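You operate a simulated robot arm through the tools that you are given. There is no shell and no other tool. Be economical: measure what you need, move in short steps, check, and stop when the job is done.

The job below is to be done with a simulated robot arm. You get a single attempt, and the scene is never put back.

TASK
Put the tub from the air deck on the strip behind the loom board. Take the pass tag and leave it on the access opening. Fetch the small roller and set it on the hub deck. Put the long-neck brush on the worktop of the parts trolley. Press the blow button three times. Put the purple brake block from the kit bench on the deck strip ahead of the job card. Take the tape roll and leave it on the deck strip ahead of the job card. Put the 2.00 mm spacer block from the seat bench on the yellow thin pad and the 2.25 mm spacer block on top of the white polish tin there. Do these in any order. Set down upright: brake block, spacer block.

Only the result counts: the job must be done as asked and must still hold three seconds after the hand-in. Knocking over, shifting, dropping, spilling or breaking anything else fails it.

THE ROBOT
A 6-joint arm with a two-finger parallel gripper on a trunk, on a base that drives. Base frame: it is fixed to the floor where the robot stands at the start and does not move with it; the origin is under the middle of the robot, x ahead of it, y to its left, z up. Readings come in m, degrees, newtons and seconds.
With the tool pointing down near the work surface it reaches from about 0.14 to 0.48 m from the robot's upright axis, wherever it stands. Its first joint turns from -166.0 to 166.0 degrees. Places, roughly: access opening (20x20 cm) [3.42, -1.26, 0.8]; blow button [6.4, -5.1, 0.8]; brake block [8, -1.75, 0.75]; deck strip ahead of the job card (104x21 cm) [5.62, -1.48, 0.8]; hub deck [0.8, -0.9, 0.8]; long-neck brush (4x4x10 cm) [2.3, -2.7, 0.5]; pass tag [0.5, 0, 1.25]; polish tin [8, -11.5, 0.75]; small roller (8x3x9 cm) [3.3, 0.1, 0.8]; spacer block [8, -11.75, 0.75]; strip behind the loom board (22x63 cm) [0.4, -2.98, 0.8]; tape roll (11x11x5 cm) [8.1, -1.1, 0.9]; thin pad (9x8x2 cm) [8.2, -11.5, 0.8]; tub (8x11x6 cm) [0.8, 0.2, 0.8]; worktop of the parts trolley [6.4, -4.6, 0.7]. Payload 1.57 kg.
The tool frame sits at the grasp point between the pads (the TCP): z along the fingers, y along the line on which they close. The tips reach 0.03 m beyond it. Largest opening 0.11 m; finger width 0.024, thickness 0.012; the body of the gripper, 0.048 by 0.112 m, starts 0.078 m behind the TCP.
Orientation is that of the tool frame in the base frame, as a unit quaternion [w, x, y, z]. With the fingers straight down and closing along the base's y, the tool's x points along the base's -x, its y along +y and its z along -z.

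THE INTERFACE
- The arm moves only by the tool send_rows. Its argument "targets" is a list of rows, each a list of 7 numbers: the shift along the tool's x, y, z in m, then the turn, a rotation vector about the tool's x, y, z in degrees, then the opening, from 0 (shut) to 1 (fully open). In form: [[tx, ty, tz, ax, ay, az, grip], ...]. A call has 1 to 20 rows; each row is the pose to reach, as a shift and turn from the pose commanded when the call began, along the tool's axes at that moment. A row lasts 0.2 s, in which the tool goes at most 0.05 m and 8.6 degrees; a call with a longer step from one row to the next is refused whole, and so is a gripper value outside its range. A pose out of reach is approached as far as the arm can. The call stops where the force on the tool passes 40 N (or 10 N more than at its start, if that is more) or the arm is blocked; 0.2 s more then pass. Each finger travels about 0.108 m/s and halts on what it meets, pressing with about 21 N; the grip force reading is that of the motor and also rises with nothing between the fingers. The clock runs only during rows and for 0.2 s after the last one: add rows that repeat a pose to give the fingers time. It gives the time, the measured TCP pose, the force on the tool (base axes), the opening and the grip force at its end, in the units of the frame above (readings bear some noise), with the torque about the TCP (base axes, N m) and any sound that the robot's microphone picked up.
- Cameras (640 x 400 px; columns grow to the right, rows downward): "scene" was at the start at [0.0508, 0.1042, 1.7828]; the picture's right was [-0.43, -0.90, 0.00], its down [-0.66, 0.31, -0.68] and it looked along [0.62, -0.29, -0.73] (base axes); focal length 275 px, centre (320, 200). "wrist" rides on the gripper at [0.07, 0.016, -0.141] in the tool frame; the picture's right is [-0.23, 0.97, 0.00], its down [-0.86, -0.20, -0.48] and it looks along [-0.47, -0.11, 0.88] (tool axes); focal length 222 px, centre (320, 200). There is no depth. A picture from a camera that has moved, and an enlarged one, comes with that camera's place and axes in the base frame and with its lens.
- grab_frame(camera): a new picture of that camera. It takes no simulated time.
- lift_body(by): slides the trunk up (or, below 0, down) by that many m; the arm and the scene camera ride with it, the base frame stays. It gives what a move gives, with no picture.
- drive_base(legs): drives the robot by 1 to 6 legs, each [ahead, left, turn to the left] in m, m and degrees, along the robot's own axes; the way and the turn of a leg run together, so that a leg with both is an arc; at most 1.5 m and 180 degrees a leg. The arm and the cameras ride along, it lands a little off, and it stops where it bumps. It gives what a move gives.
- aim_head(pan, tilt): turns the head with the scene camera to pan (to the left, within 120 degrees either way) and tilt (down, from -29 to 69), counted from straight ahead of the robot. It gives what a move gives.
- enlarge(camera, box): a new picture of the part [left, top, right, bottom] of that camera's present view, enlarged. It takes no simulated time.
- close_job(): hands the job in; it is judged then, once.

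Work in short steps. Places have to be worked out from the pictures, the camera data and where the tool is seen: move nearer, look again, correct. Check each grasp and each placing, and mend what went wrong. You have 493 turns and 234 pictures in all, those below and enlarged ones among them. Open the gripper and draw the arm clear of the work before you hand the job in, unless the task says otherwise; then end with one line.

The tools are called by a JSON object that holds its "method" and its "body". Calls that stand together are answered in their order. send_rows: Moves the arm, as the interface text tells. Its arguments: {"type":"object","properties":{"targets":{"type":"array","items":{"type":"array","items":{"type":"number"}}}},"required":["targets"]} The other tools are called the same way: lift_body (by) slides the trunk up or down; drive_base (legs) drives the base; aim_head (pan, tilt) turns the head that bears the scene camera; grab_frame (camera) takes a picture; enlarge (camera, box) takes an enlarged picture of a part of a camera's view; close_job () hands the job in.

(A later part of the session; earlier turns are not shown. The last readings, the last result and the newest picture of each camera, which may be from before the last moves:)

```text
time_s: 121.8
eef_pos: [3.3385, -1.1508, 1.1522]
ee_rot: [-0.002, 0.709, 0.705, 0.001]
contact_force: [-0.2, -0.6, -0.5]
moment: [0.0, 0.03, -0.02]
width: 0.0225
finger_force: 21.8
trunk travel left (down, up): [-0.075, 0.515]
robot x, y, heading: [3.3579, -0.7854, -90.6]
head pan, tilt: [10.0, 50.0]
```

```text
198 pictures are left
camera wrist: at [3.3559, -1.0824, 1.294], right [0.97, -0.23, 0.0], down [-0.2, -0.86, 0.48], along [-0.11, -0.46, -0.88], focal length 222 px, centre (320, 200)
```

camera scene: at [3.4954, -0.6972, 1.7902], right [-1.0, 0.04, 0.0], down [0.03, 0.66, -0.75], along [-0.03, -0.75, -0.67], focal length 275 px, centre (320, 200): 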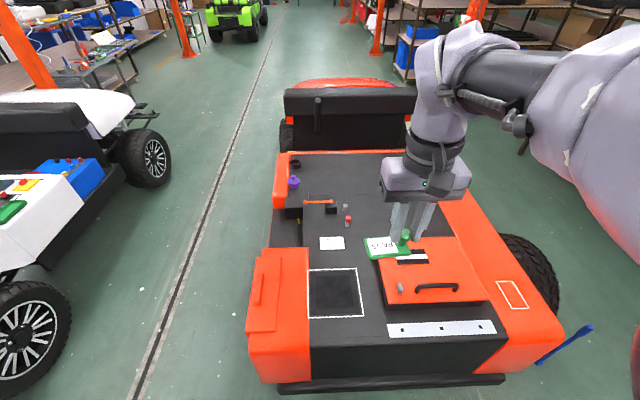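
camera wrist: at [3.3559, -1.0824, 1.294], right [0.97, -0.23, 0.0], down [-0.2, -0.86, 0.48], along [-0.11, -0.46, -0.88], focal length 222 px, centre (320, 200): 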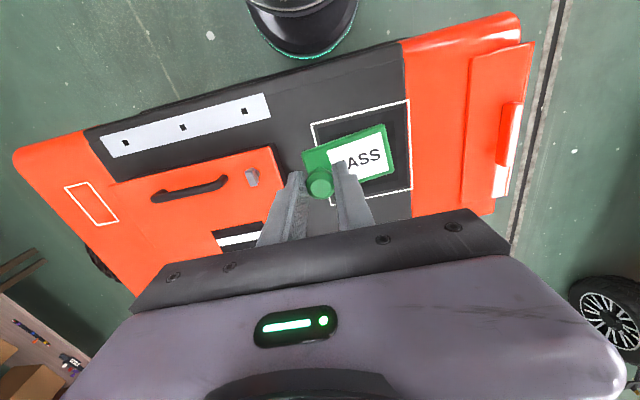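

Move over the opening and descend in steps.

{"method": "send_rows", "body": {"targets": [[-0.03, 0.015, 0.03, 0, 0, 0, 0], [-0.06, 0.03, 0.06, 0, 0, 0, 0], [-0.08, 0.045, 0.1, 0, 0, 0, 0], [-0.1, 0.047, 0.14, 0, 0, 0, 0], [-0.1, 0.047, 0.18, 0, 0, 0, 0], [-0.1, 0.047, 0.22, 0, 0, 0, 0], [-0.1, 0.047, 0.25, 0, 0, 0, 0]]}}

{"method": "grab_frame", "body": {"camera": "wrist"}}

```text
time_s: 123.4
eef_pos: [3.3838, -1.2506, 0.9042]
ee_rot: [0.0, 0.709, 0.706, 0.0]
contact_force: [-0.1, -0.7, -0.6]
moment: [-0.03, 0.0, 0.02]
width: 0.0224
finger_force: 21.2
trunk travel left (down, up): [-0.075, 0.515]
robot x, y, heading: [3.3553, -0.7831, -90.4]
head pan, tilt: [10.0, 50.0]
```

```text
197 pictures are left
camera wrist: at [3.4019, -1.1813, 1.0453], right [0.97, -0.23, 0.0], down [-0.2, -0.85, 0.48], along [-0.11, -0.46, -0.88], focal length 222 px, centre (320, 200)
```

wrist: 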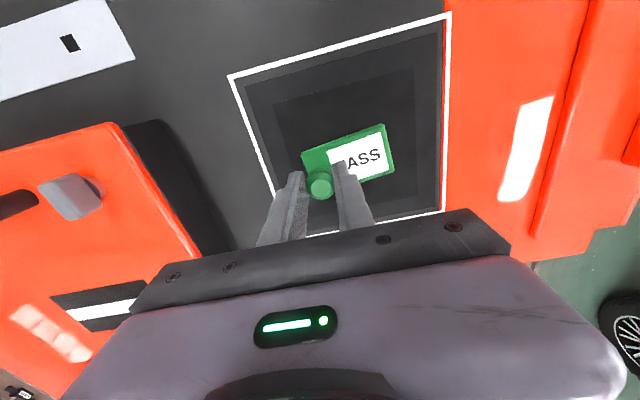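

Well centred. Descend with small steps watching force.

{"method": "send_rows", "body": {"targets": [[0, 0, 0.02, 0, 0, 0, 0], [0, 0, 0.04, 0, 0, 0, 0], [0, 0, 0.048, 0, 0, 0, 0], [0, 0, 0.053, 0, 0, 0, 0]]}}

{"method": "grab_frame", "body": {"camera": "wrist"}}

```text
time_s: 124.4
eef_pos: [3.3851, -1.2511, 0.8507]
ee_rot: [0.0, 0.709, 0.706, -0.001]
contact_force: [1.3, 0.0, 16.3]
moment: [-0.04, -0.22, -0.03]
width: 0.0223
finger_force: 21.2
trunk travel left (down, up): [-0.075, 0.515]
robot x, y, heading: [3.3574, -0.782, -90.2]
head pan, tilt: [10.0, 50.0]
```

```text
196 pictures are left
camera wrist: at [3.4024, -1.1816, 0.9926], right [0.97, -0.23, 0.0], down [-0.2, -0.85, 0.48], along [-0.11, -0.47, -0.88], focal length 222 px, centre (320, 200)
```

wrist: 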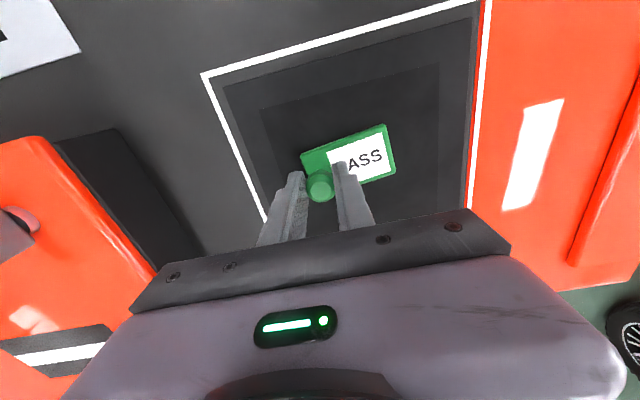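

Contact (16 N). Release and rise.

{"method": "send_rows", "body": {"targets": [[0, 0, 0, 0, 0, 0, 0.2], [0, 0, 0, 0, 0, 0, 0.5], [0, 0, 0, 0, 0, 0, 0.5], [0, 0, -0.03, 0, 0, 0, 0.5], [0, 0, -0.08, 0, 0, 0, 0.5], [0.03, 0, -0.12, 0, 0, 0, 0.5], [0.07, 0, -0.16, 0, 0, 0, 0.5]]}}

{"method": "grab_frame", "body": {"camera": "wrist"}}

```text
refused: row 7 steps farther than a row can; nothing moved
```

```text
195 pictures are left
camera wrist: at [3.4024, -1.1816, 0.9926], right [0.97, -0.23, 0.0], down [-0.2, -0.85, 0.48], along [-0.11, -0.47, -0.88], focal length 222 px, centre (320, 200)
```

wrist: 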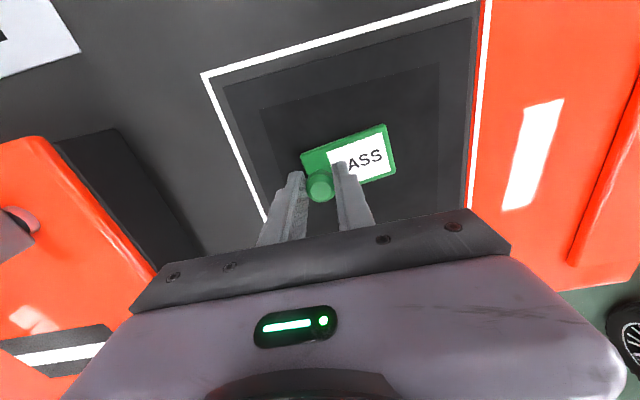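

{"method": "send_rows", "body": {"targets": [[0, 0, 0, 0, 0, 0, 0.2], [0, 0, 0, 0, 0, 0, 0.5], [0, 0, 0, 0, 0, 0, 0.5], [0, 0, -0.03, 0, 0, 0, 0.5], [0, 0, -0.08, 0, 0, 0, 0.5], [0.02, 0, -0.12, 0, 0, 0, 0.5], [0.04, 0, -0.16, 0, 0, 0, 0.5], [0.06, 0, -0.2, 0, 0, 0, 0.5], [0.08, 0, -0.24, 0, 0, 0, 0.5]]}}

{"method": "grab_frame", "body": {"camera": "wrist"}}

```text
time_s: 126.4
eef_pos: [3.3872, -1.1701, 1.0892]
ee_rot: [0.0, 0.709, 0.705, 0.0]
contact_force: [-0.4, 1.3, -0.9]
moment: [0.01, 0.0, 0.01]
width: 0.055
finger_force: 0.0
trunk travel left (down, up): [-0.075, 0.515]
robot x, y, heading: [3.3601, -0.7814, -90.4]
head pan, tilt: [10.0, 50.0]
```

```text
194 pictures are left
camera wrist: at [3.4045, -1.1006, 1.2308], right [0.97, -0.23, 0.0], down [-0.2, -0.85, 0.48], along [-0.11, -0.46, -0.88], focal length 222 px, centre (320, 200)
```

wrist: 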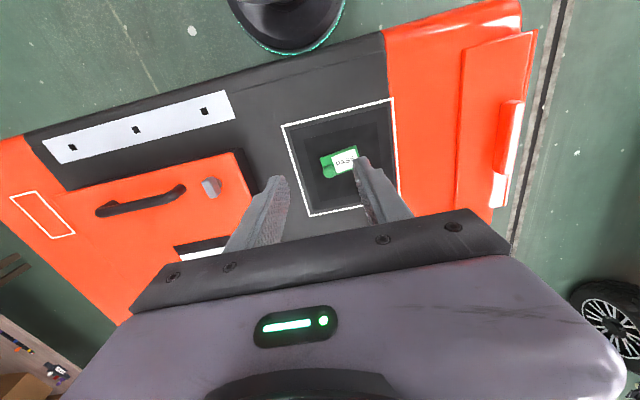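

Tag placed in the opening. Next the small roller: raise a bit and turn 180° to face the table.

{"method": "lift_body", "body": {"by": 0.15}}

{"method": "drive_base", "body": {"legs": [[-0.1, 0, 0], [0, 0, 180]]}}

{"method": "aim_head", "body": {"pan": 0, "tilt": 50}}

{"method": "grab_frame", "body": {"camera": "scene"}}

{"method": "grab_frame", "body": {"camera": "wrist"}}

```text
time_s: 128.2
eef_pos: [3.3876, -1.1711, 1.2383]
ee_rot: [-0.001, 0.709, 0.705, 0.0]
contact_force: [0.4, -0.6, -0.2]
moment: [0.01, 0.02, 0.02]
width: 0.055
finger_force: 0.1
trunk travel left (down, up): [-0.225, 0.365]
robot x, y, heading: [3.3603, -0.7843, -90.4]
head pan, tilt: [10.0, 50.0]
```

```text
time_s: 136.7
eef_pos: [3.3329, -0.2935, 1.238]
ee_rot: [0.0, -0.702, 0.712, -0.001]
contact_force: [0.3, 0.0, -0.1]
moment: [0.01, 0.03, 0.01]
width: 0.055
finger_force: 0.1
trunk travel left (down, up): [-0.225, 0.365]
robot x, y, heading: [3.3574, -0.6846, 89.3]
head pan, tilt: [10.0, 50.0]
```

```text
time_s: 137.4
eef_pos: [3.3333, -0.2948, 1.238]
ee_rot: [0.0, -0.702, 0.712, -0.001]
contact_force: [-0.4, 1.2, -0.3]
moment: [-0.02, 0.02, -0.01]
width: 0.0548
finger_force: 0.1
trunk travel left (down, up): [-0.225, 0.365]
robot x, y, heading: [3.3619, -0.6799, 88.9]
head pan, tilt: [0.0, 50.0]
```

```text
193 pictures are left
camera scene: at [3.219, -0.6251, 1.6286], right [1.0, -0.01, 0.0], down [-0.01, -0.77, -0.64], along [0.01, 0.64, -0.77], focal length 275 px, centre (320, 200)
```

scene: 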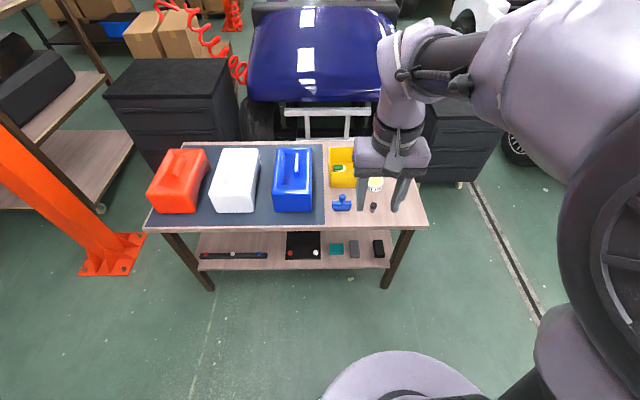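

```text
192 pictures are left
camera wrist: at [3.3177, -0.3628, 1.3802], right [-0.97, 0.24, 0.0], down [0.21, 0.85, 0.48], along [0.12, 0.46, -0.88], focal length 222 px, centre (320, 200)
```

wrist: 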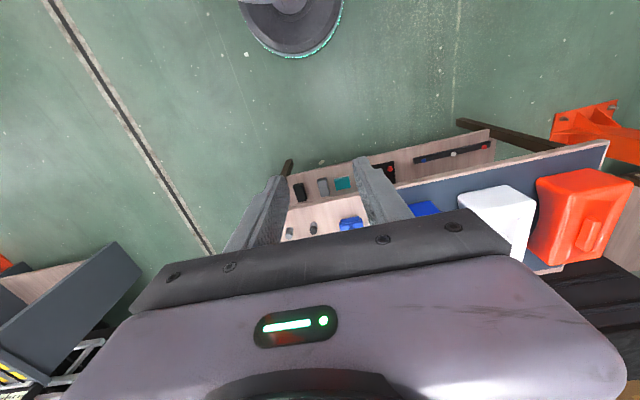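

{"method": "enlarge", "body": {"camera": "scene", "box": [300, 140, 420, 240]}}

```text
4.00 times, centred on (360, 190) of scene
camera zoom: at [3.219, -0.6251, 1.6286], right [1.0, -0.01, 0.0], down [-0.01, -0.77, -0.64], along [0.01, 0.64, -0.77], focal length 1100 px, centre (160, 240)
```

zoom: 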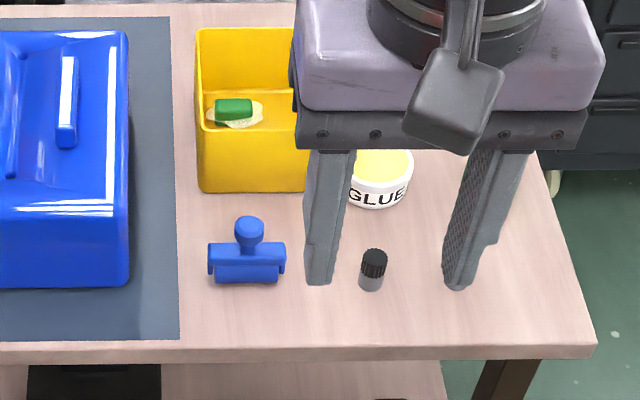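

Roller: base roll along x, knob upward at about (3.312, 0.033, 0.86). Drive ahead 0.28 m and look.

{"method": "drive_base", "body": {"legs": [[0.28, 0, 0.9]]}}

{"method": "lift_body", "body": {"by": -0.15}}

{"method": "grab_frame", "body": {"camera": "wrist"}}

```text
time_s: 139.3
eef_pos: [3.3287, -0.0165, 1.2388]
ee_rot: [0.001, 0.708, -0.706, 0.001]
contact_force: [-0.3, 0.0, -0.3]
moment: [0.01, 0.0, 0.0]
width: 0.055
finger_force: 0.0
trunk travel left (down, up): [-0.225, 0.365]
robot x, y, heading: [3.3629, -0.4028, 90.0]
head pan, tilt: [0.0, 50.0]
```

```text
time_s: 141.1
eef_pos: [3.3289, -0.0162, 1.0882]
ee_rot: [0.001, 0.709, -0.706, 0.001]
contact_force: [0.8, -0.7, -0.4]
moment: [-0.01, 0.0, 0.01]
width: 0.055
finger_force: 0.1
trunk travel left (down, up): [-0.075, 0.515]
robot x, y, heading: [3.3623, -0.4054, 90.2]
head pan, tilt: [0.0, 50.0]
```

```text
190 pictures are left
camera wrist: at [3.3137, -0.0852, 1.2303], right [-0.97, 0.22, 0.0], down [0.2, 0.86, 0.48], along [0.11, 0.47, -0.88], focal length 222 px, centre (320, 200)
```

wrist: 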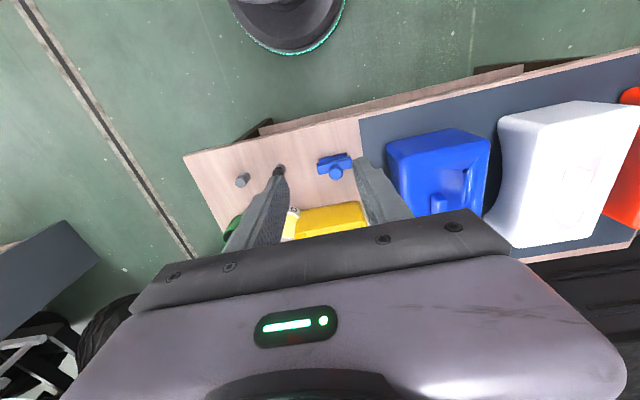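

{"method": "send_rows", "body": {"targets": [[-0.03, 0.005, 0.03, 0, 0, 0, 0.55], [-0.06, 0.011, 0.06, 0, 0, 0, 0.6], [-0.07, 0.011, 0.1, 0, 0, 0, 0.6], [-0.07, 0.011, 0.14, 0, 0, 0, 0.6]]}}

{"method": "enlarge", "body": {"camera": "wrist", "box": [200, 60, 440, 210]}}

```text
time_s: 142.1
eef_pos: [3.317, 0.0552, 0.9501]
ee_rot: [0.0, 0.708, -0.706, 0.001]
contact_force: [0.4, 0.5, -0.2]
moment: [-0.01, 0.03, 0.01]
width: 0.0657
finger_force: 0.0
trunk travel left (down, up): [-0.075, 0.515]
robot x, y, heading: [3.3601, -0.4065, 90.2]
head pan, tilt: [0.0, 50.0]
```

```text
2.67 times, centred on (320, 135) of wrist
camera zoom: at [3.3019, -0.0142, 1.0913], right [-0.97, 0.22, 0.0], down [0.2, 0.86, 0.48], along [0.11, 0.47, -0.88], focal length 592 px, centre (320, 373)
```

zoom: 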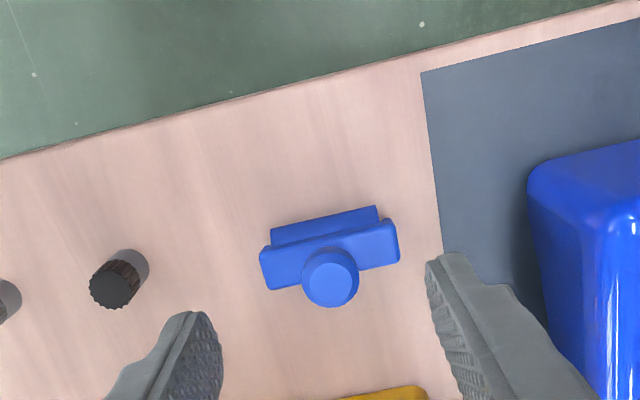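

{"method": "send_rows", "body": {"targets": [[-0.009, 0, 0.03, 0, 0, 0, 0.6], [-0.009, 0, 0.06, 0, 0, 0, 0.6], [-0.009, 0, 0.08, 0, 0, 0, 0.6]]}}

{"method": "enlarge", "body": {"camera": "wrist", "box": [200, 60, 440, 210]}}

{"method": "grab_frame", "body": {"camera": "scene"}}

```text
time_s: 142.9
eef_pos: [3.3184, 0.063, 0.8672]
ee_rot: [0.001, 0.708, -0.706, 0.0]
contact_force: [0.1, 0.2, 0.0]
moment: [0.03, 0.02, -0.01]
width: 0.0661
finger_force: 0.1
trunk travel left (down, up): [-0.075, 0.515]
robot x, y, heading: [3.3639, -0.4007, 90.4]
head pan, tilt: [0.0, 50.0]
```

```text
2.67 times, centred on (320, 135) of wrist
camera zoom: at [3.3029, -0.0068, 1.0094], right [-0.97, 0.22, 0.0], down [0.2, 0.86, 0.48], along [0.11, 0.46, -0.88], focal length 592 px, centre (320, 373)
```

zoom: 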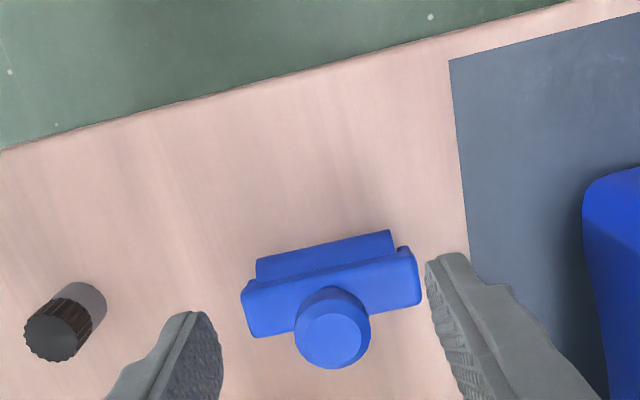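

```text
187 pictures are left
camera scene: at [3.2196, -0.3492, 1.4786], right [1.0, 0.0, 0.0], down [0.0, -0.77, -0.64], along [0.0, 0.64, -0.77], focal length 275 px, centre (320, 200)
```

scene: 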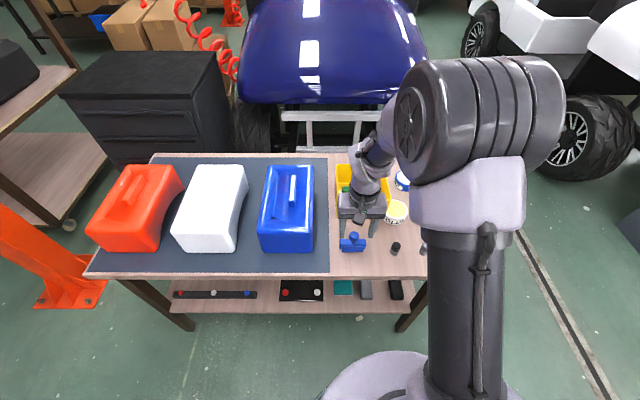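

Knob appears somewhat lower/further than assumed. Shift forward 12 mm, down 25 mm, look again.

{"method": "send_rows", "body": {"targets": [[-0.012, 0, 0.0, 0, 0, 0, 0.6], [-0.013, 0, 0.025, 0, 0, 0, 0.6]]}}

{"method": "enlarge", "body": {"camera": "wrist", "box": [200, 60, 440, 210]}}

{"method": "enlarge", "body": {"camera": "scene", "box": [320, 180, 440, 280]}}

```text
time_s: 143.5
eef_pos: [3.318, 0.076, 0.8426]
ee_rot: [0.001, 0.708, -0.706, 0.0]
contact_force: [-0.6, 0.5, -0.1]
moment: [0.01, -0.01, -0.01]
width: 0.0658
finger_force: 0.0
trunk travel left (down, up): [-0.075, 0.515]
robot x, y, heading: [3.3628, -0.4041, 90.4]
head pan, tilt: [0.0, 50.0]
```

```text
2.67 times, centred on (320, 135) of wrist
camera zoom: at [3.3024, 0.0071, 0.9845], right [-0.97, 0.22, 0.0], down [0.2, 0.86, 0.48], along [0.11, 0.46, -0.88], focal length 592 px, centre (320, 373)
```

zoom: 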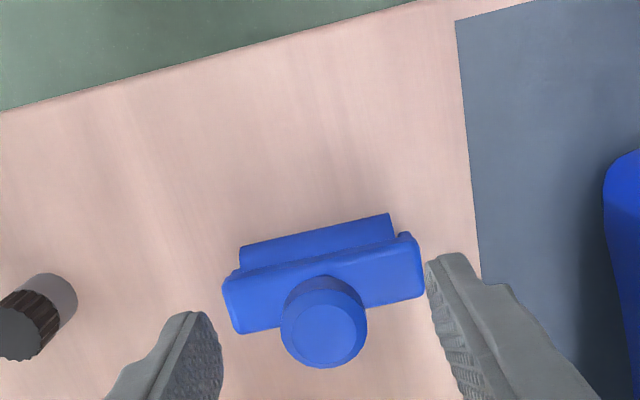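

```text
4.00 times, centred on (380, 230) of scene
camera zoom: at [3.2196, -0.349, 1.4786], right [1.0, 0.0, 0.0], down [0.0, -0.77, -0.64], along [0.0, 0.64, -0.77], focal length 1100 px, centre (80, 80)
```

zoom: 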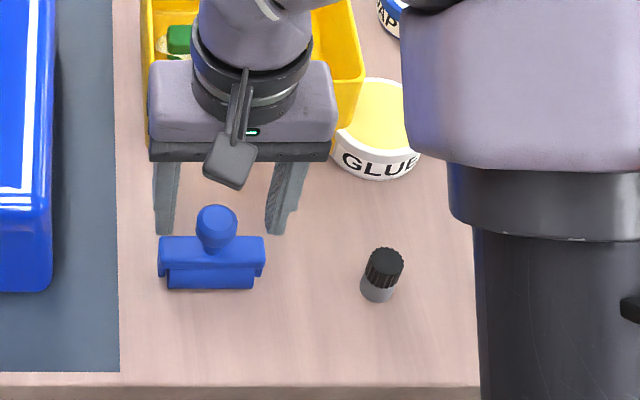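

Triangulation by size gives knob top at about (3.32, 0.086, 0.79). Go forward 10 mm and down 40 mm.

{"method": "send_rows", "body": {"targets": [[-0.01, -0.001, 0.015, 0, 0, 0, 0.6], [-0.01, -0.001, 0.035, 0, 0, 0, 0.6]]}}

{"method": "enlarge", "body": {"camera": "wrist", "box": [200, 60, 440, 210]}}

```text
time_s: 144.1
eef_pos: [3.3202, 0.0849, 0.8083]
ee_rot: [0.001, 0.708, -0.706, 0.001]
contact_force: [-1.1, -0.5, 0.9]
moment: [-0.02, 0.03, 0.01]
width: 0.066
finger_force: 0.0
trunk travel left (down, up): [-0.075, 0.515]
robot x, y, heading: [3.3627, -0.4104, 90.1]
head pan, tilt: [0.0, 50.0]
```

```text
2.67 times, centred on (320, 135) of wrist
camera zoom: at [3.3034, 0.0154, 0.9484], right [-0.97, 0.22, 0.0], down [0.2, 0.86, 0.48], along [0.11, 0.47, -0.88], focal length 592 px, centre (320, 373)
```

zoom: 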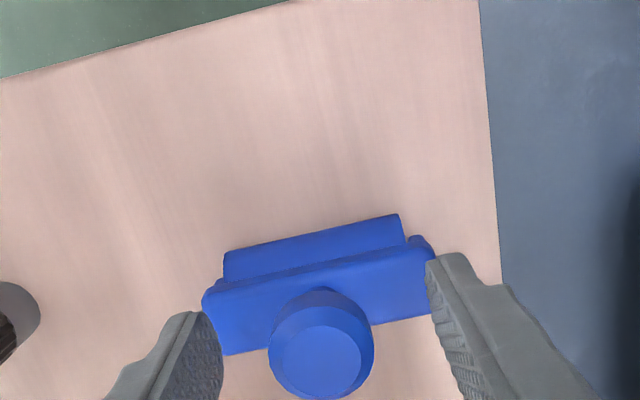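

{"method": "send_rows", "body": {"targets": [[-0.004, 0, 0.01, 0, 0, 0, 0.6], [-0.004, 0, 0.02, 0, 0, 0, 0.6], [-0.004, 0, 0.02, 0, 0, 0, 0.3], [-0.004, 0, 0.02, 0, 0, 0, 0.1], [-0.004, 0, 0.02, 0, 0, 0, 0], [-0.004, 0, 0.02, 0, 0, 0, 0]]}}

{"method": "enlarge", "body": {"camera": "wrist", "box": [200, 60, 440, 210]}}

```text
time_s: 144.7
eef_pos: [3.3197, 0.0921, 0.7944]
ee_rot: [-0.003, 0.708, -0.706, -0.004]
contact_force: [6.4, 1.1, 28.3]
moment: [-0.29, -0.57, 0.13]
width: 0.0459
finger_force: 7.0
trunk travel left (down, up): [-0.075, 0.515]
robot x, y, heading: [3.3627, -0.4056, 90.1]
head pan, tilt: [0.0, 50.0]
stopped in row 3: the force on the tool passed its limit at 47 N (the readings are from after the stop); the commanded pose is now the measured one
```

```text
2.67 times, centred on (320, 135) of wrist
camera zoom: at [3.304, 0.0204, 0.9349], right [-0.97, 0.22, 0.0], down [0.2, 0.85, 0.49], along [0.11, 0.47, -0.87], focal length 592 px, centre (320, 373)
```

zoom: 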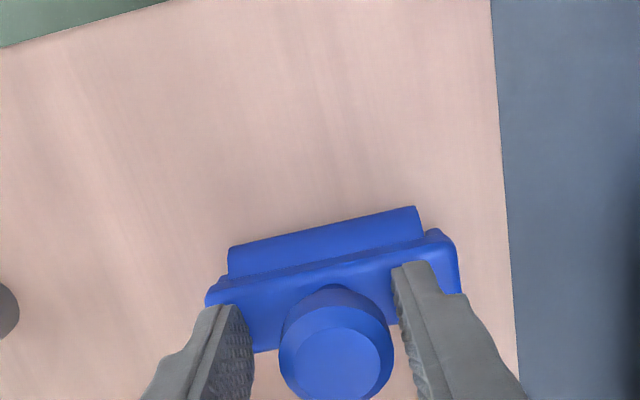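

Tips touched the bar at z≈0.764. Rise 7 mm and close.

{"method": "send_rows", "body": {"targets": [[0, 0, -0.008, 0, 0, 0, 0.45], [0, 0, -0.008, 0, 0, 0, 0.2], [0, 0, -0.008, 0, 0, 0, 0], [0, 0, -0.008, 0, 0, 0, 0], [0, 0, -0.008, 0, 0, 0, 0]]}}

{"method": "enlarge", "body": {"camera": "wrist", "box": [200, 60, 440, 210]}}

```text
time_s: 145.9
eef_pos: [3.318, 0.0899, 0.799]
ee_rot: [-0.001, 0.708, -0.706, -0.001]
contact_force: [-0.2, 0.2, 0.4]
moment: [0.01, -0.02, -0.02]
width: 0.0293
finger_force: 21.3
trunk travel left (down, up): [-0.075, 0.515]
robot x, y, heading: [3.3599, -0.4018, 89.9]
head pan, tilt: [0.0, 50.0]
```

```text
2.67 times, centred on (320, 135) of wrist
camera zoom: at [3.3022, 0.0205, 0.9402], right [-0.97, 0.22, 0.0], down [0.2, 0.85, 0.48], along [0.11, 0.47, -0.88], focal length 592 px, centre (320, 373)
```

zoom: 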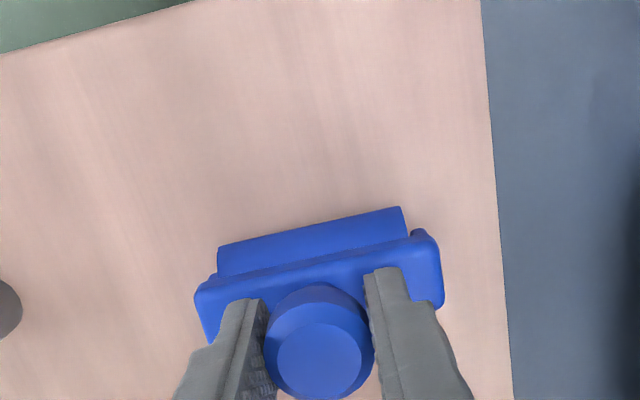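

Grip good (29 mm). Lift.

{"method": "send_rows", "body": {"targets": [[0, 0, -0.03, 0, 0, 0, 0], [0, 0, -0.08, 0, 0, 0, 0], [0, 0, -0.13, 0, 0, 0, 0], [0, 0, -0.18, 0, 0, 0, 0], [0.03, 0, -0.22, 0, 0, 0, 0], [0.06, 0, -0.26, 0, 0, 0, 0]]}}

{"method": "lift_body", "body": {"by": 0.3}}

{"method": "grab_frame", "body": {"camera": "wrist"}}

```text
time_s: 147.3
eef_pos: [3.3159, 0.0274, 1.0593]
ee_rot: [-0.001, 0.709, -0.706, -0.002]
contact_force: [0.1, 0.7, -0.8]
moment: [0.01, -0.01, 0.01]
width: 0.0291
finger_force: 21.2
trunk travel left (down, up): [-0.075, 0.515]
robot x, y, heading: [3.3592, -0.4058, 90.4]
head pan, tilt: [0.0, 50.0]
```

```text
time_s: 150.3
eef_pos: [3.3172, 0.0291, 1.3578]
ee_rot: [-0.001, 0.708, -0.706, -0.001]
contact_force: [0.1, -1.0, -0.1]
moment: [0.01, -0.03, -0.02]
width: 0.0293
finger_force: 20.6
trunk travel left (down, up): [-0.375, 0.215]
robot x, y, heading: [3.3632, -0.4074, 89.9]
head pan, tilt: [0.0, 50.0]
```

```text
181 pictures are left
camera wrist: at [3.3014, -0.0415, 1.4998], right [-0.97, 0.22, 0.0], down [0.2, 0.85, 0.48], along [0.11, 0.47, -0.88], focal length 222 px, centre (320, 200)
```

wrist: 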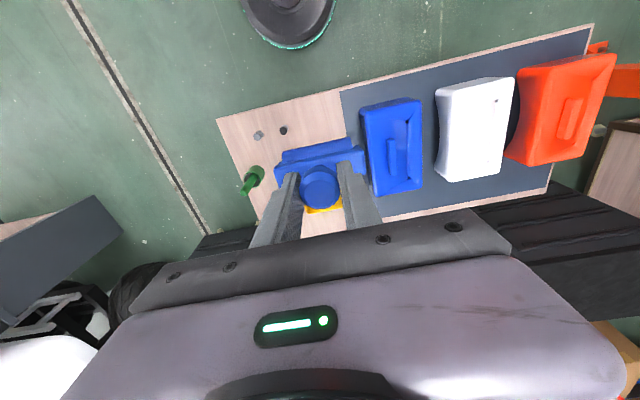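

Roller secured. Back off, turn west and drive towards the hub bench's east side.

{"method": "drive_base", "body": {"legs": [[-0.25, 0, 0], [0, 0, 90], [0.9, 0, 0], [0.7, 0, 0]]}}

{"method": "aim_head", "body": {"pan": 0, "tilt": 35}}

{"method": "grab_frame", "body": {"camera": "scene"}}

```text
time_s: 163.8
eef_pos: [1.3323, -0.7761, 1.3588]
ee_rot: [0.0, 1.0, 0.017, -0.002]
contact_force: [-0.7, -1.0, -1.1]
moment: [-0.04, 0.0, -0.01]
width: 0.0287
finger_force: 21.3
trunk travel left (down, up): [-0.375, 0.215]
robot x, y, heading: [1.7664, -0.7194, -178.0]
head pan, tilt: [0.0, 50.0]
```

```text
time_s: 164.6
eef_pos: [1.3324, -0.7763, 1.359]
ee_rot: [0.0, 1.0, 0.016, -0.001]
contact_force: [0.0, 0.8, -1.0]
moment: [0.0, 0.01, 0.02]
width: 0.0291
finger_force: 21.3
trunk travel left (down, up): [-0.375, 0.215]
robot x, y, heading: [1.7637, -0.7187, -178.3]
head pan, tilt: [0.0, 35.0]
```

```text
180 pictures are left
camera scene: at [1.6997, -0.8616, 1.8003], right [-0.03, 1.0, 0.0], down [0.57, 0.02, -0.82], along [-0.82, -0.03, -0.57], focal length 275 px, centre (320, 200)
```

scene: 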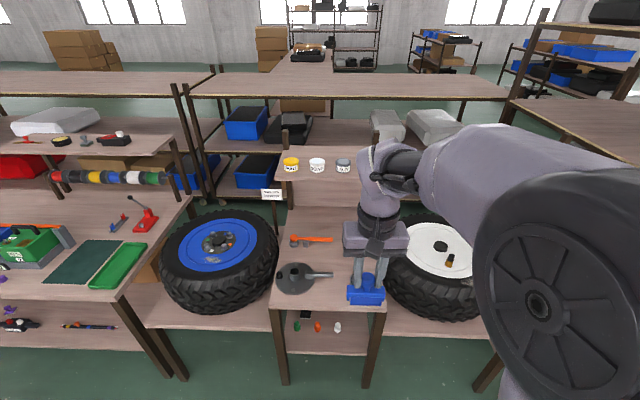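

{"method": "enlarge", "body": {"camera": "scene", "box": [250, 140, 410, 320]}}

{"method": "grab_frame", "body": {"camera": "wrist"}}

```text
2.22 times, centred on (330, 230) of scene
camera zoom: at [1.6997, -0.8616, 1.8003], right [-0.03, 1.0, 0.0], down [0.57, 0.02, -0.82], along [-0.82, -0.03, -0.57], focal length 611 px, centre (298, 133)
```

zoom: 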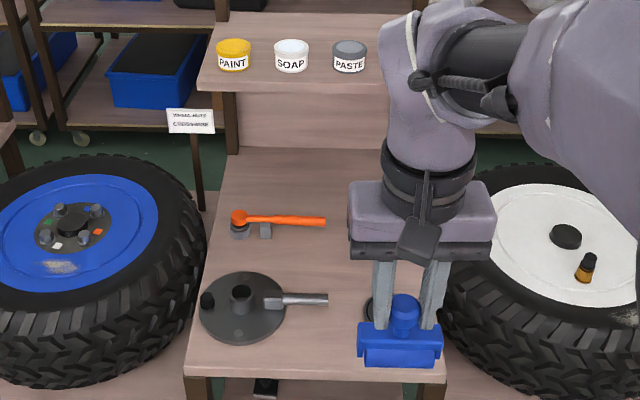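

```text
178 pictures are left
camera wrist: at [1.4046, -0.7887, 1.5], right [-0.19, -0.98, 0.0], down [-0.86, 0.17, 0.48], along [-0.47, 0.09, -0.88], focal length 222 px, centre (320, 200)
```

wrist: 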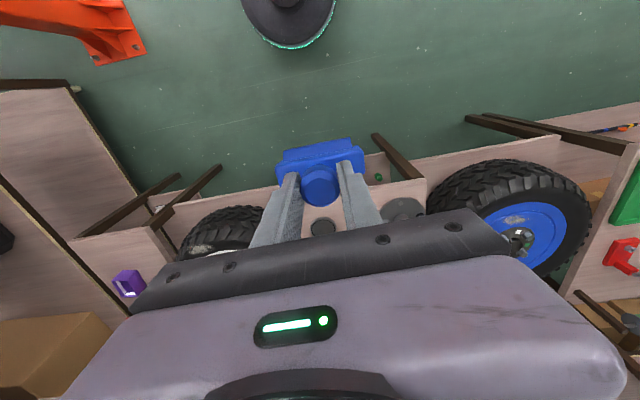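

Hub deck front edge x≈1.0, y −1.1…−0.61, with items on it. Move the arm aside (+y) to see the right part of the deck.

{"method": "send_rows", "body": {"targets": [[0, -0.05, 0, 0, 0, 0, 0], [0, -0.1, 0, 0, 0, 0, 0], [0, -0.15, 0, 0, 0, 0, 0], [0.02, -0.19, 0, 0, 0, 0, 0], [0.05, -0.23, 0, 0, 0, 0, 0], [0.08, -0.26, 0, 0, 0, 0, 0]]}}

{"method": "enlarge", "body": {"camera": "scene", "box": [250, 140, 410, 320]}}

```text
time_s: 166.0
eef_pos: [1.406, -0.5117, 1.3571]
ee_rot: [0.0, 1.0, 0.017, -0.002]
contact_force: [1.4, -1.1, -2.0]
moment: [0.01, 0.02, 0.01]
width: 0.0289
finger_force: 20.1
trunk travel left (down, up): [-0.375, 0.215]
robot x, y, heading: [1.7647, -0.715, -177.7]
head pan, tilt: [0.0, 35.0]
```

```text
2.22 times, centred on (330, 230) of scene
camera zoom: at [1.7008, -0.8609, 1.8004], right [-0.03, 1.0, 0.0], down [0.57, 0.02, -0.82], along [-0.82, -0.03, -0.57], focal length 611 px, centre (298, 133)
```

zoom: 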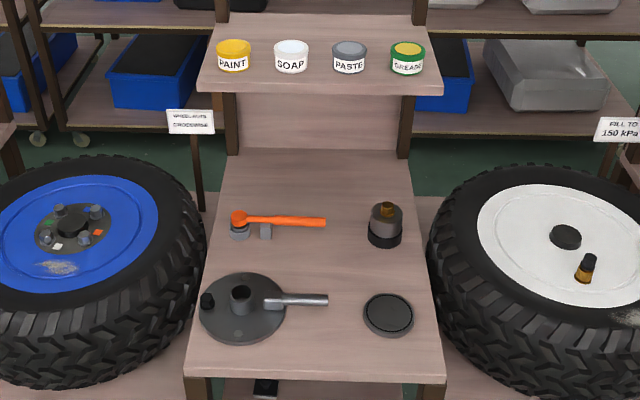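

Free spot on deck front between flange and disc: about (0.955,-0.835), deck z≈0.785. Drive ahead 0.38 m, then position the arm above.

{"method": "drive_base", "body": {"legs": [[0, 0, -2.3], [0.38, 0, 0]]}}

{"method": "send_rows", "body": {"targets": [[0, 0.05, 0, 0, 0, 0, 0], [0, 0.1, 0, 0, 0, 0, 0], [0, 0.15, 0, 0, 0, 0, 0], [-0.02, 0.19, 0, 0, 0, 0, 0], [-0.05, 0.23, 0, 0, 0, 0, 0], [-0.06, 0.27, 0, 0, 0, 0, 0], [-0.06, 0.3, 0, 0, 0, 0, 0]]}}

{"method": "lift_body", "body": {"by": -0.25}}

{"method": "grab_frame", "body": {"camera": "wrist"}}

```text
time_s: 168.8
eef_pos: [1.0236, -0.4983, 1.3568]
ee_rot: [0.0, 1.0, -0.002, -0.002]
contact_force: [-0.8, 0.4, -1.8]
moment: [0.01, -0.04, -0.02]
width: 0.0291
finger_force: 20.8
trunk travel left (down, up): [-0.375, 0.215]
robot x, y, heading: [1.3768, -0.713, 179.9]
head pan, tilt: [0.0, 35.0]
```

```text
time_s: 170.4
eef_pos: [0.9636, -0.8013, 1.3562]
ee_rot: [0.0, 1.0, -0.001, -0.002]
contact_force: [1.0, 0.0, -1.1]
moment: [0.01, -0.01, 0.0]
width: 0.0289
finger_force: 20.8
trunk travel left (down, up): [-0.375, 0.215]
robot x, y, heading: [1.3753, -0.7147, 179.8]
head pan, tilt: [0.0, 35.0]
```

```text
time_s: 173.0
eef_pos: [0.9633, -0.8001, 1.1057]
ee_rot: [0.001, 1.0, -0.001, -0.002]
contact_force: [-0.9, -0.5, -1.0]
moment: [0.02, -0.04, 0.0]
width: 0.0287
finger_force: 20.7
trunk travel left (down, up): [-0.125, 0.465]
robot x, y, heading: [1.3738, -0.7117, 180.2]
head pan, tilt: [0.0, 35.0]
```

```text
176 pictures are left
camera wrist: at [1.0338, -0.8154, 1.2474], right [-0.23, -0.97, 0.0], down [-0.85, 0.2, 0.48], along [-0.47, 0.11, -0.88], focal length 222 px, centre (320, 200)
```

wrist: 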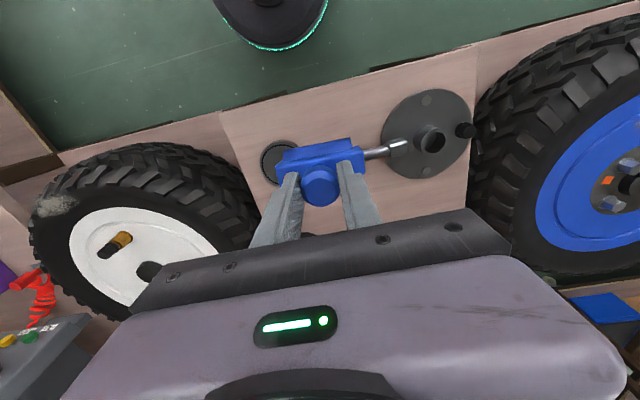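

Spot confirmed: move 2 cm left and descend.

{"method": "send_rows", "body": {"targets": [[0, 0.01, 0.04, 0, 0, 0, 0], [0, 0.02, 0.08, 0, 0, 0, 0], [0, 0.02, 0.12, 0, 0, 0, 0], [0, 0.02, 0.16, 0, 0, 0, 0], [0, 0.02, 0.19, 0, 0, 0, 0]]}}

{"method": "grab_frame", "body": {"camera": "wrist"}}

{"method": "aim_head", "body": {"pan": 0, "tilt": 45}}

{"method": "grab_frame", "body": {"camera": "scene"}}

```text
time_s: 174.2
eef_pos: [0.9624, -0.8226, 0.9189]
ee_rot: [0.0, 1.0, -0.001, -0.003]
contact_force: [-0.5, -0.2, -1.5]
moment: [0.03, -0.02, 0.05]
width: 0.0286
finger_force: 21.1
trunk travel left (down, up): [-0.125, 0.465]
robot x, y, heading: [1.3756, -0.7171, 180.0]
head pan, tilt: [0.0, 35.0]
```

```text
175 pictures are left
camera wrist: at [1.0334, -0.8379, 1.0591], right [-0.23, -0.97, 0.0], down [-0.85, 0.2, 0.48], along [-0.47, 0.11, -0.88], focal length 222 px, centre (320, 200)
```

wrist: 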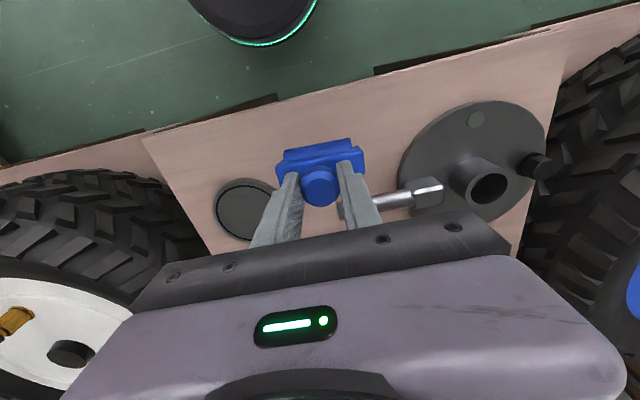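

```text
time_s: 174.9
eef_pos: [0.9625, -0.8219, 0.9187]
ee_rot: [0.0, 1.0, -0.001, -0.002]
contact_force: [0.8, 0.3, -1.4]
moment: [0.02, 0.0, -0.02]
width: 0.0291
finger_force: 21.0
trunk travel left (down, up): [-0.125, 0.465]
robot x, y, heading: [1.3757, -0.7177, 179.8]
head pan, tilt: [0.0, 45.0]
```

```text
174 pictures are left
camera scene: at [1.3121, -0.8578, 1.5356], right [0.0, 1.0, 0.0], down [0.71, 0.0, -0.71], along [-0.71, 0.0, -0.71], focal length 275 px, centre (320, 200)
```

scene: 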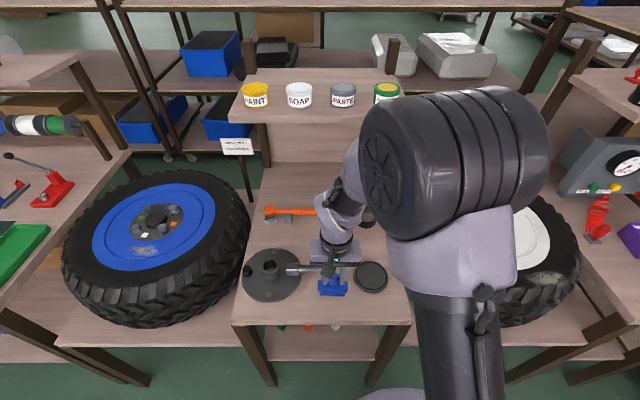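

Clear. Descend gently to contact.

{"method": "send_rows", "body": {"targets": [[0, 0, 0.015, 0, 0, 0, 0], [0, 0, 0.027, 0, 0, 0, 0], [0, 0, 0.033, 0, 0, 0, 0], [0, 0, 0.038, 0, 0, 0, 0]]}}

```text
time_s: 175.9
eef_pos: [0.9618, -0.8215, 0.8786]
ee_rot: [0.0, 1.0, -0.001, -0.002]
contact_force: [0.3, 0.4, -1.0]
moment: [0.0, 0.01, -0.02]
width: 0.0286
finger_force: 21.1
trunk travel left (down, up): [-0.125, 0.465]
robot x, y, heading: [1.3716, -0.7189, 179.8]
head pan, tilt: [0.0, 45.0]
```

{"method": "send_rows", "body": {"targets": [[0, 0, 0.005, 0, 0, 0, 0], [0, 0, 0.01, 0, 0, 0, 0], [0, 0, 0.014, 0, 0, 0, 0]]}}

```text
time_s: 176.7
eef_pos: [0.9626, -0.8198, 0.8652]
ee_rot: [0.0, 1.0, -0.001, -0.004]
contact_force: [2.1, -3.0, 19.4]
moment: [0.21, 0.01, 0.08]
width: 0.0294
finger_force: 21.2
trunk travel left (down, up): [-0.125, 0.465]
robot x, y, heading: [1.3765, -0.7195, 180.0]
head pan, tilt: [0.0, 45.0]
```

Contact at TCP 0.865. Release and rise slowly.

{"method": "send_rows", "body": {"targets": [[0, 0, -0.001, 0, 0, 0, 0.15], [0, 0, -0.001, 0, 0, 0, 0.4], [0, 0, -0.001, 0, 0, 0, 0.45], [0, 0, -0.001, 0, 0, 0, 0.45], [0, 0, -0.03, 0, 0, 0, 0.45], [0, 0, -0.07, 0, 0, 0, 0.45], [0, 0, -0.12, 0, 0, 0, 0.45], [0, 0, -0.16, 0, 0, 0, 0.45]]}}

{"method": "grab_frame", "body": {"camera": "wrist"}}

```text
time_s: 178.5
eef_pos: [0.9645, -0.819, 1.0242]
ee_rot: [0.0, 1.0, 0.0, -0.002]
contact_force: [0.9, -1.0, 0.1]
moment: [0.01, -0.01, 0.02]
width: 0.0495
finger_force: 0.2
trunk travel left (down, up): [-0.125, 0.465]
robot x, y, heading: [1.3773, -0.7147, 180.0]
head pan, tilt: [0.0, 45.0]
```

```text
173 pictures are left
camera wrist: at [1.035, -0.835, 1.1656], right [-0.23, -0.97, 0.0], down [-0.85, 0.2, 0.48], along [-0.47, 0.11, -0.88], focal length 222 px, centre (320, 200)
```

wrist: 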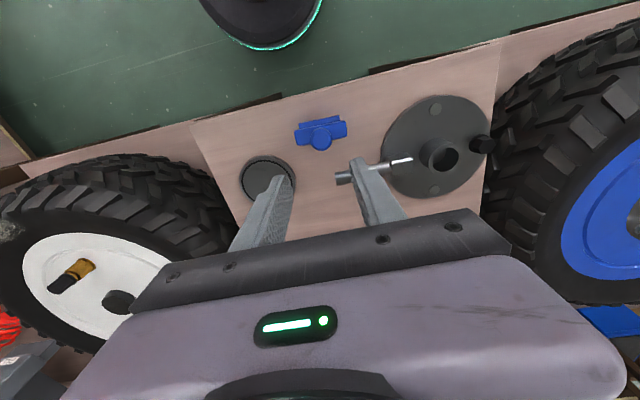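

Roller stands well. Next, the tub: raise, back slightly, and strafe right to face the air deck.

{"method": "lift_body", "body": {"by": 0.2}}

{"method": "drive_base", "body": {"legs": [[-0.05, 0, 0], [0, -0.75, 0]]}}

{"method": "grab_frame", "body": {"camera": "scene"}}

{"method": "grab_frame", "body": {"camera": "wrist"}}

```text
time_s: 180.7
eef_pos: [0.9632, -0.8192, 1.2238]
ee_rot: [0.0, 1.0, -0.001, -0.002]
contact_force: [0.8, 0.6, 0.3]
moment: [0.01, 0.02, 0.0]
width: 0.0496
finger_force: 0.0
trunk travel left (down, up): [-0.325, 0.265]
robot x, y, heading: [1.3708, -0.7136, 180.1]
head pan, tilt: [0.0, 45.0]
```

```text
time_s: 185.3
eef_pos: [1.0149, -0.0726, 1.2254]
ee_rot: [0.001, 1.0, -0.001, -0.002]
contact_force: [0.1, 0.7, -0.5]
moment: [-0.02, -0.05, -0.02]
width: 0.0495
finger_force: 0.1
trunk travel left (down, up): [-0.325, 0.265]
robot x, y, heading: [1.4256, 0.0334, 180.0]
head pan, tilt: [0.0, 45.0]
```

```text
172 pictures are left
camera scene: at [1.3632, -0.1102, 1.7356], right [0.0, 1.0, 0.0], down [0.71, 0.0, -0.71], along [-0.71, 0.0, -0.71], focal length 275 px, centre (320, 200)
```

scene: 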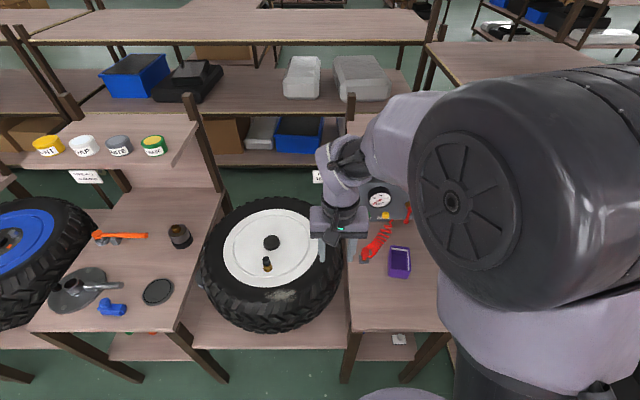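

```text
171 pictures are left
camera wrist: at [1.0855, -0.088, 1.3651], right [-0.23, -0.97, 0.0], down [-0.85, 0.2, 0.48], along [-0.47, 0.11, -0.88], focal length 222 px, centre (320, 200)
```

wrist: 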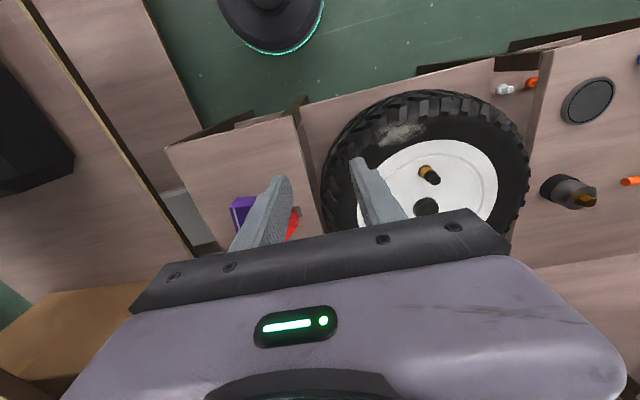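

{"method": "enlarge", "body": {"camera": "scene", "box": [330, 180, 450, 360]}}

{"method": "enlarge", "body": {"camera": "scene", "box": [30, 220, 230, 360]}}

```text
2.22 times, centred on (390, 270) of scene
camera zoom: at [1.3632, -0.1102, 1.7356], right [0.0, 1.0, 0.0], down [0.71, 0.0, -0.71], along [-0.71, 0.0, -0.71], focal length 611 px, centre (164, 44)
```

zoom: 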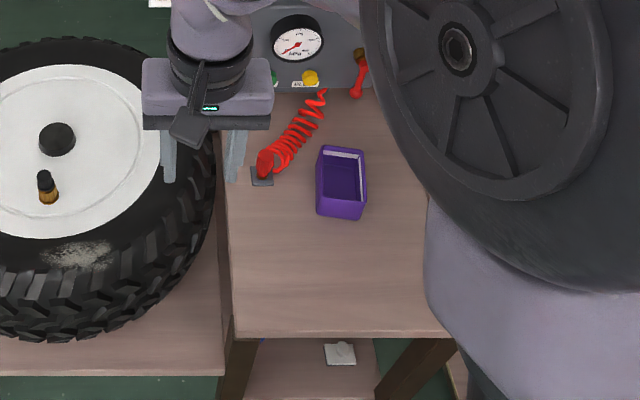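

```text
2.86 times, centred on (130, 290) of scene
camera zoom: at [1.3632, -0.1102, 1.7356], right [0.0, 1.0, 0.0], down [0.71, 0.0, -0.71], along [-0.71, 0.0, -0.71], focal length 785 px, centre (863, -57)
```

zoom: 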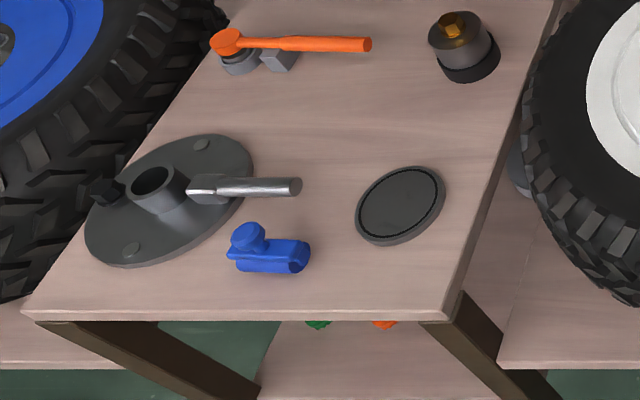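

Tub at about (0.79, 0.19), long side along x. Strafe right 0.10 and go ahead 0.13; open gripper fully.

{"method": "drive_base", "body": {"legs": [[0, -0.1, 0], [0.13, 0, 0]]}}

{"method": "grab_frame", "body": {"camera": "wrist"}}

```text
time_s: 187.3
eef_pos: [0.8829, 0.0296, 1.2237]
ee_rot: [0.0, 1.0, -0.001, -0.002]
contact_force: [0.4, 0.2, -1.0]
moment: [-0.01, -0.03, -0.02]
width: 0.0497
finger_force: 0.1
trunk travel left (down, up): [-0.325, 0.265]
robot x, y, heading: [1.2984, 0.1295, 179.9]
head pan, tilt: [0.0, 45.0]
```

```text
168 pictures are left
camera wrist: at [0.9537, 0.0143, 1.3647], right [-0.23, -0.97, 0.0], down [-0.85, 0.2, 0.48], along [-0.47, 0.11, -0.88], focal length 222 px, centre (320, 200)
```

wrist: 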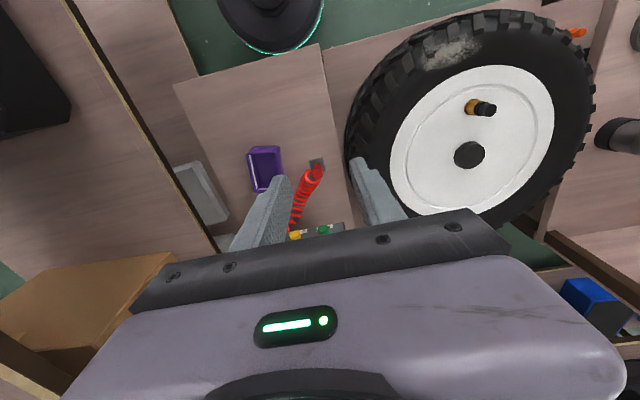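

{"method": "send_rows", "body": {"targets": [[0, -0.045, 0, 0, 0, 0, 0.6], [0, -0.09, 0, 0, 0, 0, 0.8], [-0.02, -0.13, 0, 0, 0, 0, 1], [-0.05, -0.163, 0, 0, 0, 0, 1], [-0.068, -0.163, 0.04, 0, 0, 0, 1], [-0.068, -0.163, 0.09, 0, 0, 0, 1], [-0.068, -0.163, 0.14, 0, 0, 0, 1], [-0.068, -0.163, 0.19, 0, 0, 0, 1], [-0.068, -0.163, 0.24, 0, 0, 0, 1], [-0.068, -0.163, 0.28, 0, 0, 0, 1]]}}

{"method": "grab_frame", "body": {"camera": "wrist"}}

```text
time_s: 189.5
eef_pos: [0.8137, 0.1923, 0.9437]
ee_rot: [0.001, 1.0, -0.001, -0.001]
contact_force: [-1.0, 0.2, -0.3]
moment: [0.01, 0.0, 0.0]
width: 0.1098
finger_force: 0.2
trunk travel left (down, up): [-0.325, 0.265]
robot x, y, heading: [1.2957, 0.1319, 179.7]
head pan, tilt: [0.0, 45.0]
```

```text
167 pictures are left
camera wrist: at [0.8845, 0.1775, 1.0846], right [-0.23, -0.97, 0.0], down [-0.85, 0.2, 0.48], along [-0.47, 0.11, -0.88], focal length 222 px, centre (320, 200)
```

wrist: 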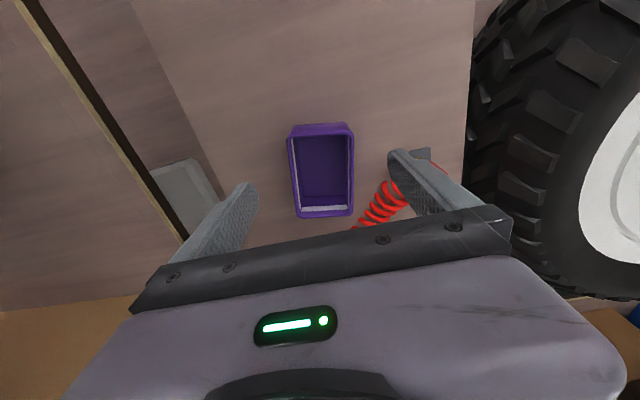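

Tub centre (0.788,0.198). Shift y +5 mm and descend to grasp depth.

{"method": "send_rows", "body": {"targets": [[0, -0.005, 0.04, 0, 0, 0, 1], [0, -0.005, 0.08, 0, 0, 0, 1], [0, -0.005, 0.11, 0, 0, 0, 1]]}}

{"method": "grab_frame", "body": {"camera": "wrist"}}

```text
time_s: 190.3
eef_pos: [0.8158, 0.199, 0.8357]
ee_rot: [0.0, 1.0, -0.001, -0.002]
contact_force: [1.0, 0.1, 0.2]
moment: [0.02, -0.02, 0.02]
width: 0.11
finger_force: 0.0
trunk travel left (down, up): [-0.325, 0.265]
robot x, y, heading: [1.2965, 0.1326, 179.9]
head pan, tilt: [0.0, 45.0]
```

```text
166 pictures are left
camera wrist: at [0.8858, 0.1835, 0.9758], right [-0.23, -0.97, 0.0], down [-0.85, 0.2, 0.48], along [-0.47, 0.11, -0.88], focal length 222 px, centre (320, 200)
```

wrist: 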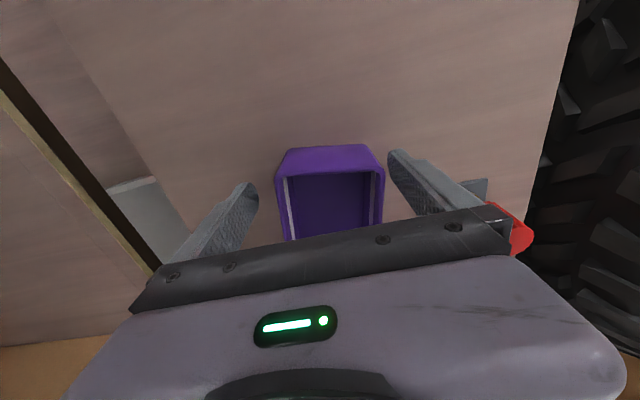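

Tub's near rim edge is at x≈0.824; try to reach 3 cm further in.

{"method": "send_rows", "body": {"targets": [[-0.015, 0, 0, 0, 0, 0, 1], [-0.03, 0, 0, 0, 0, 0, 1], [-0.03, 0, 0, 0, 0, 0, 1]]}}

{"method": "grab_frame", "body": {"camera": "wrist"}}

```text
time_s: 191.1
eef_pos: [0.785, 0.2, 0.8351]
ee_rot: [0.0, 1.0, -0.001, -0.001]
contact_force: [0.2, 0.2, 0.5]
moment: [0.01, -0.01, 0.03]
width: 0.11
finger_force: 0.0
trunk travel left (down, up): [-0.325, 0.265]
robot x, y, heading: [1.2959, 0.1354, 179.9]
head pan, tilt: [0.0, 45.0]
```

```text
165 pictures are left
camera wrist: at [0.8553, 0.1831, 0.9766], right [-0.23, -0.97, 0.0], down [-0.85, 0.2, 0.48], along [-0.47, 0.11, -0.88], focal length 222 px, centre (320, 200)
```

wrist: 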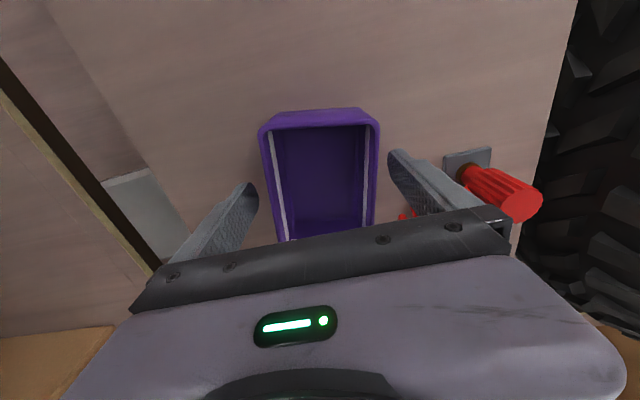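

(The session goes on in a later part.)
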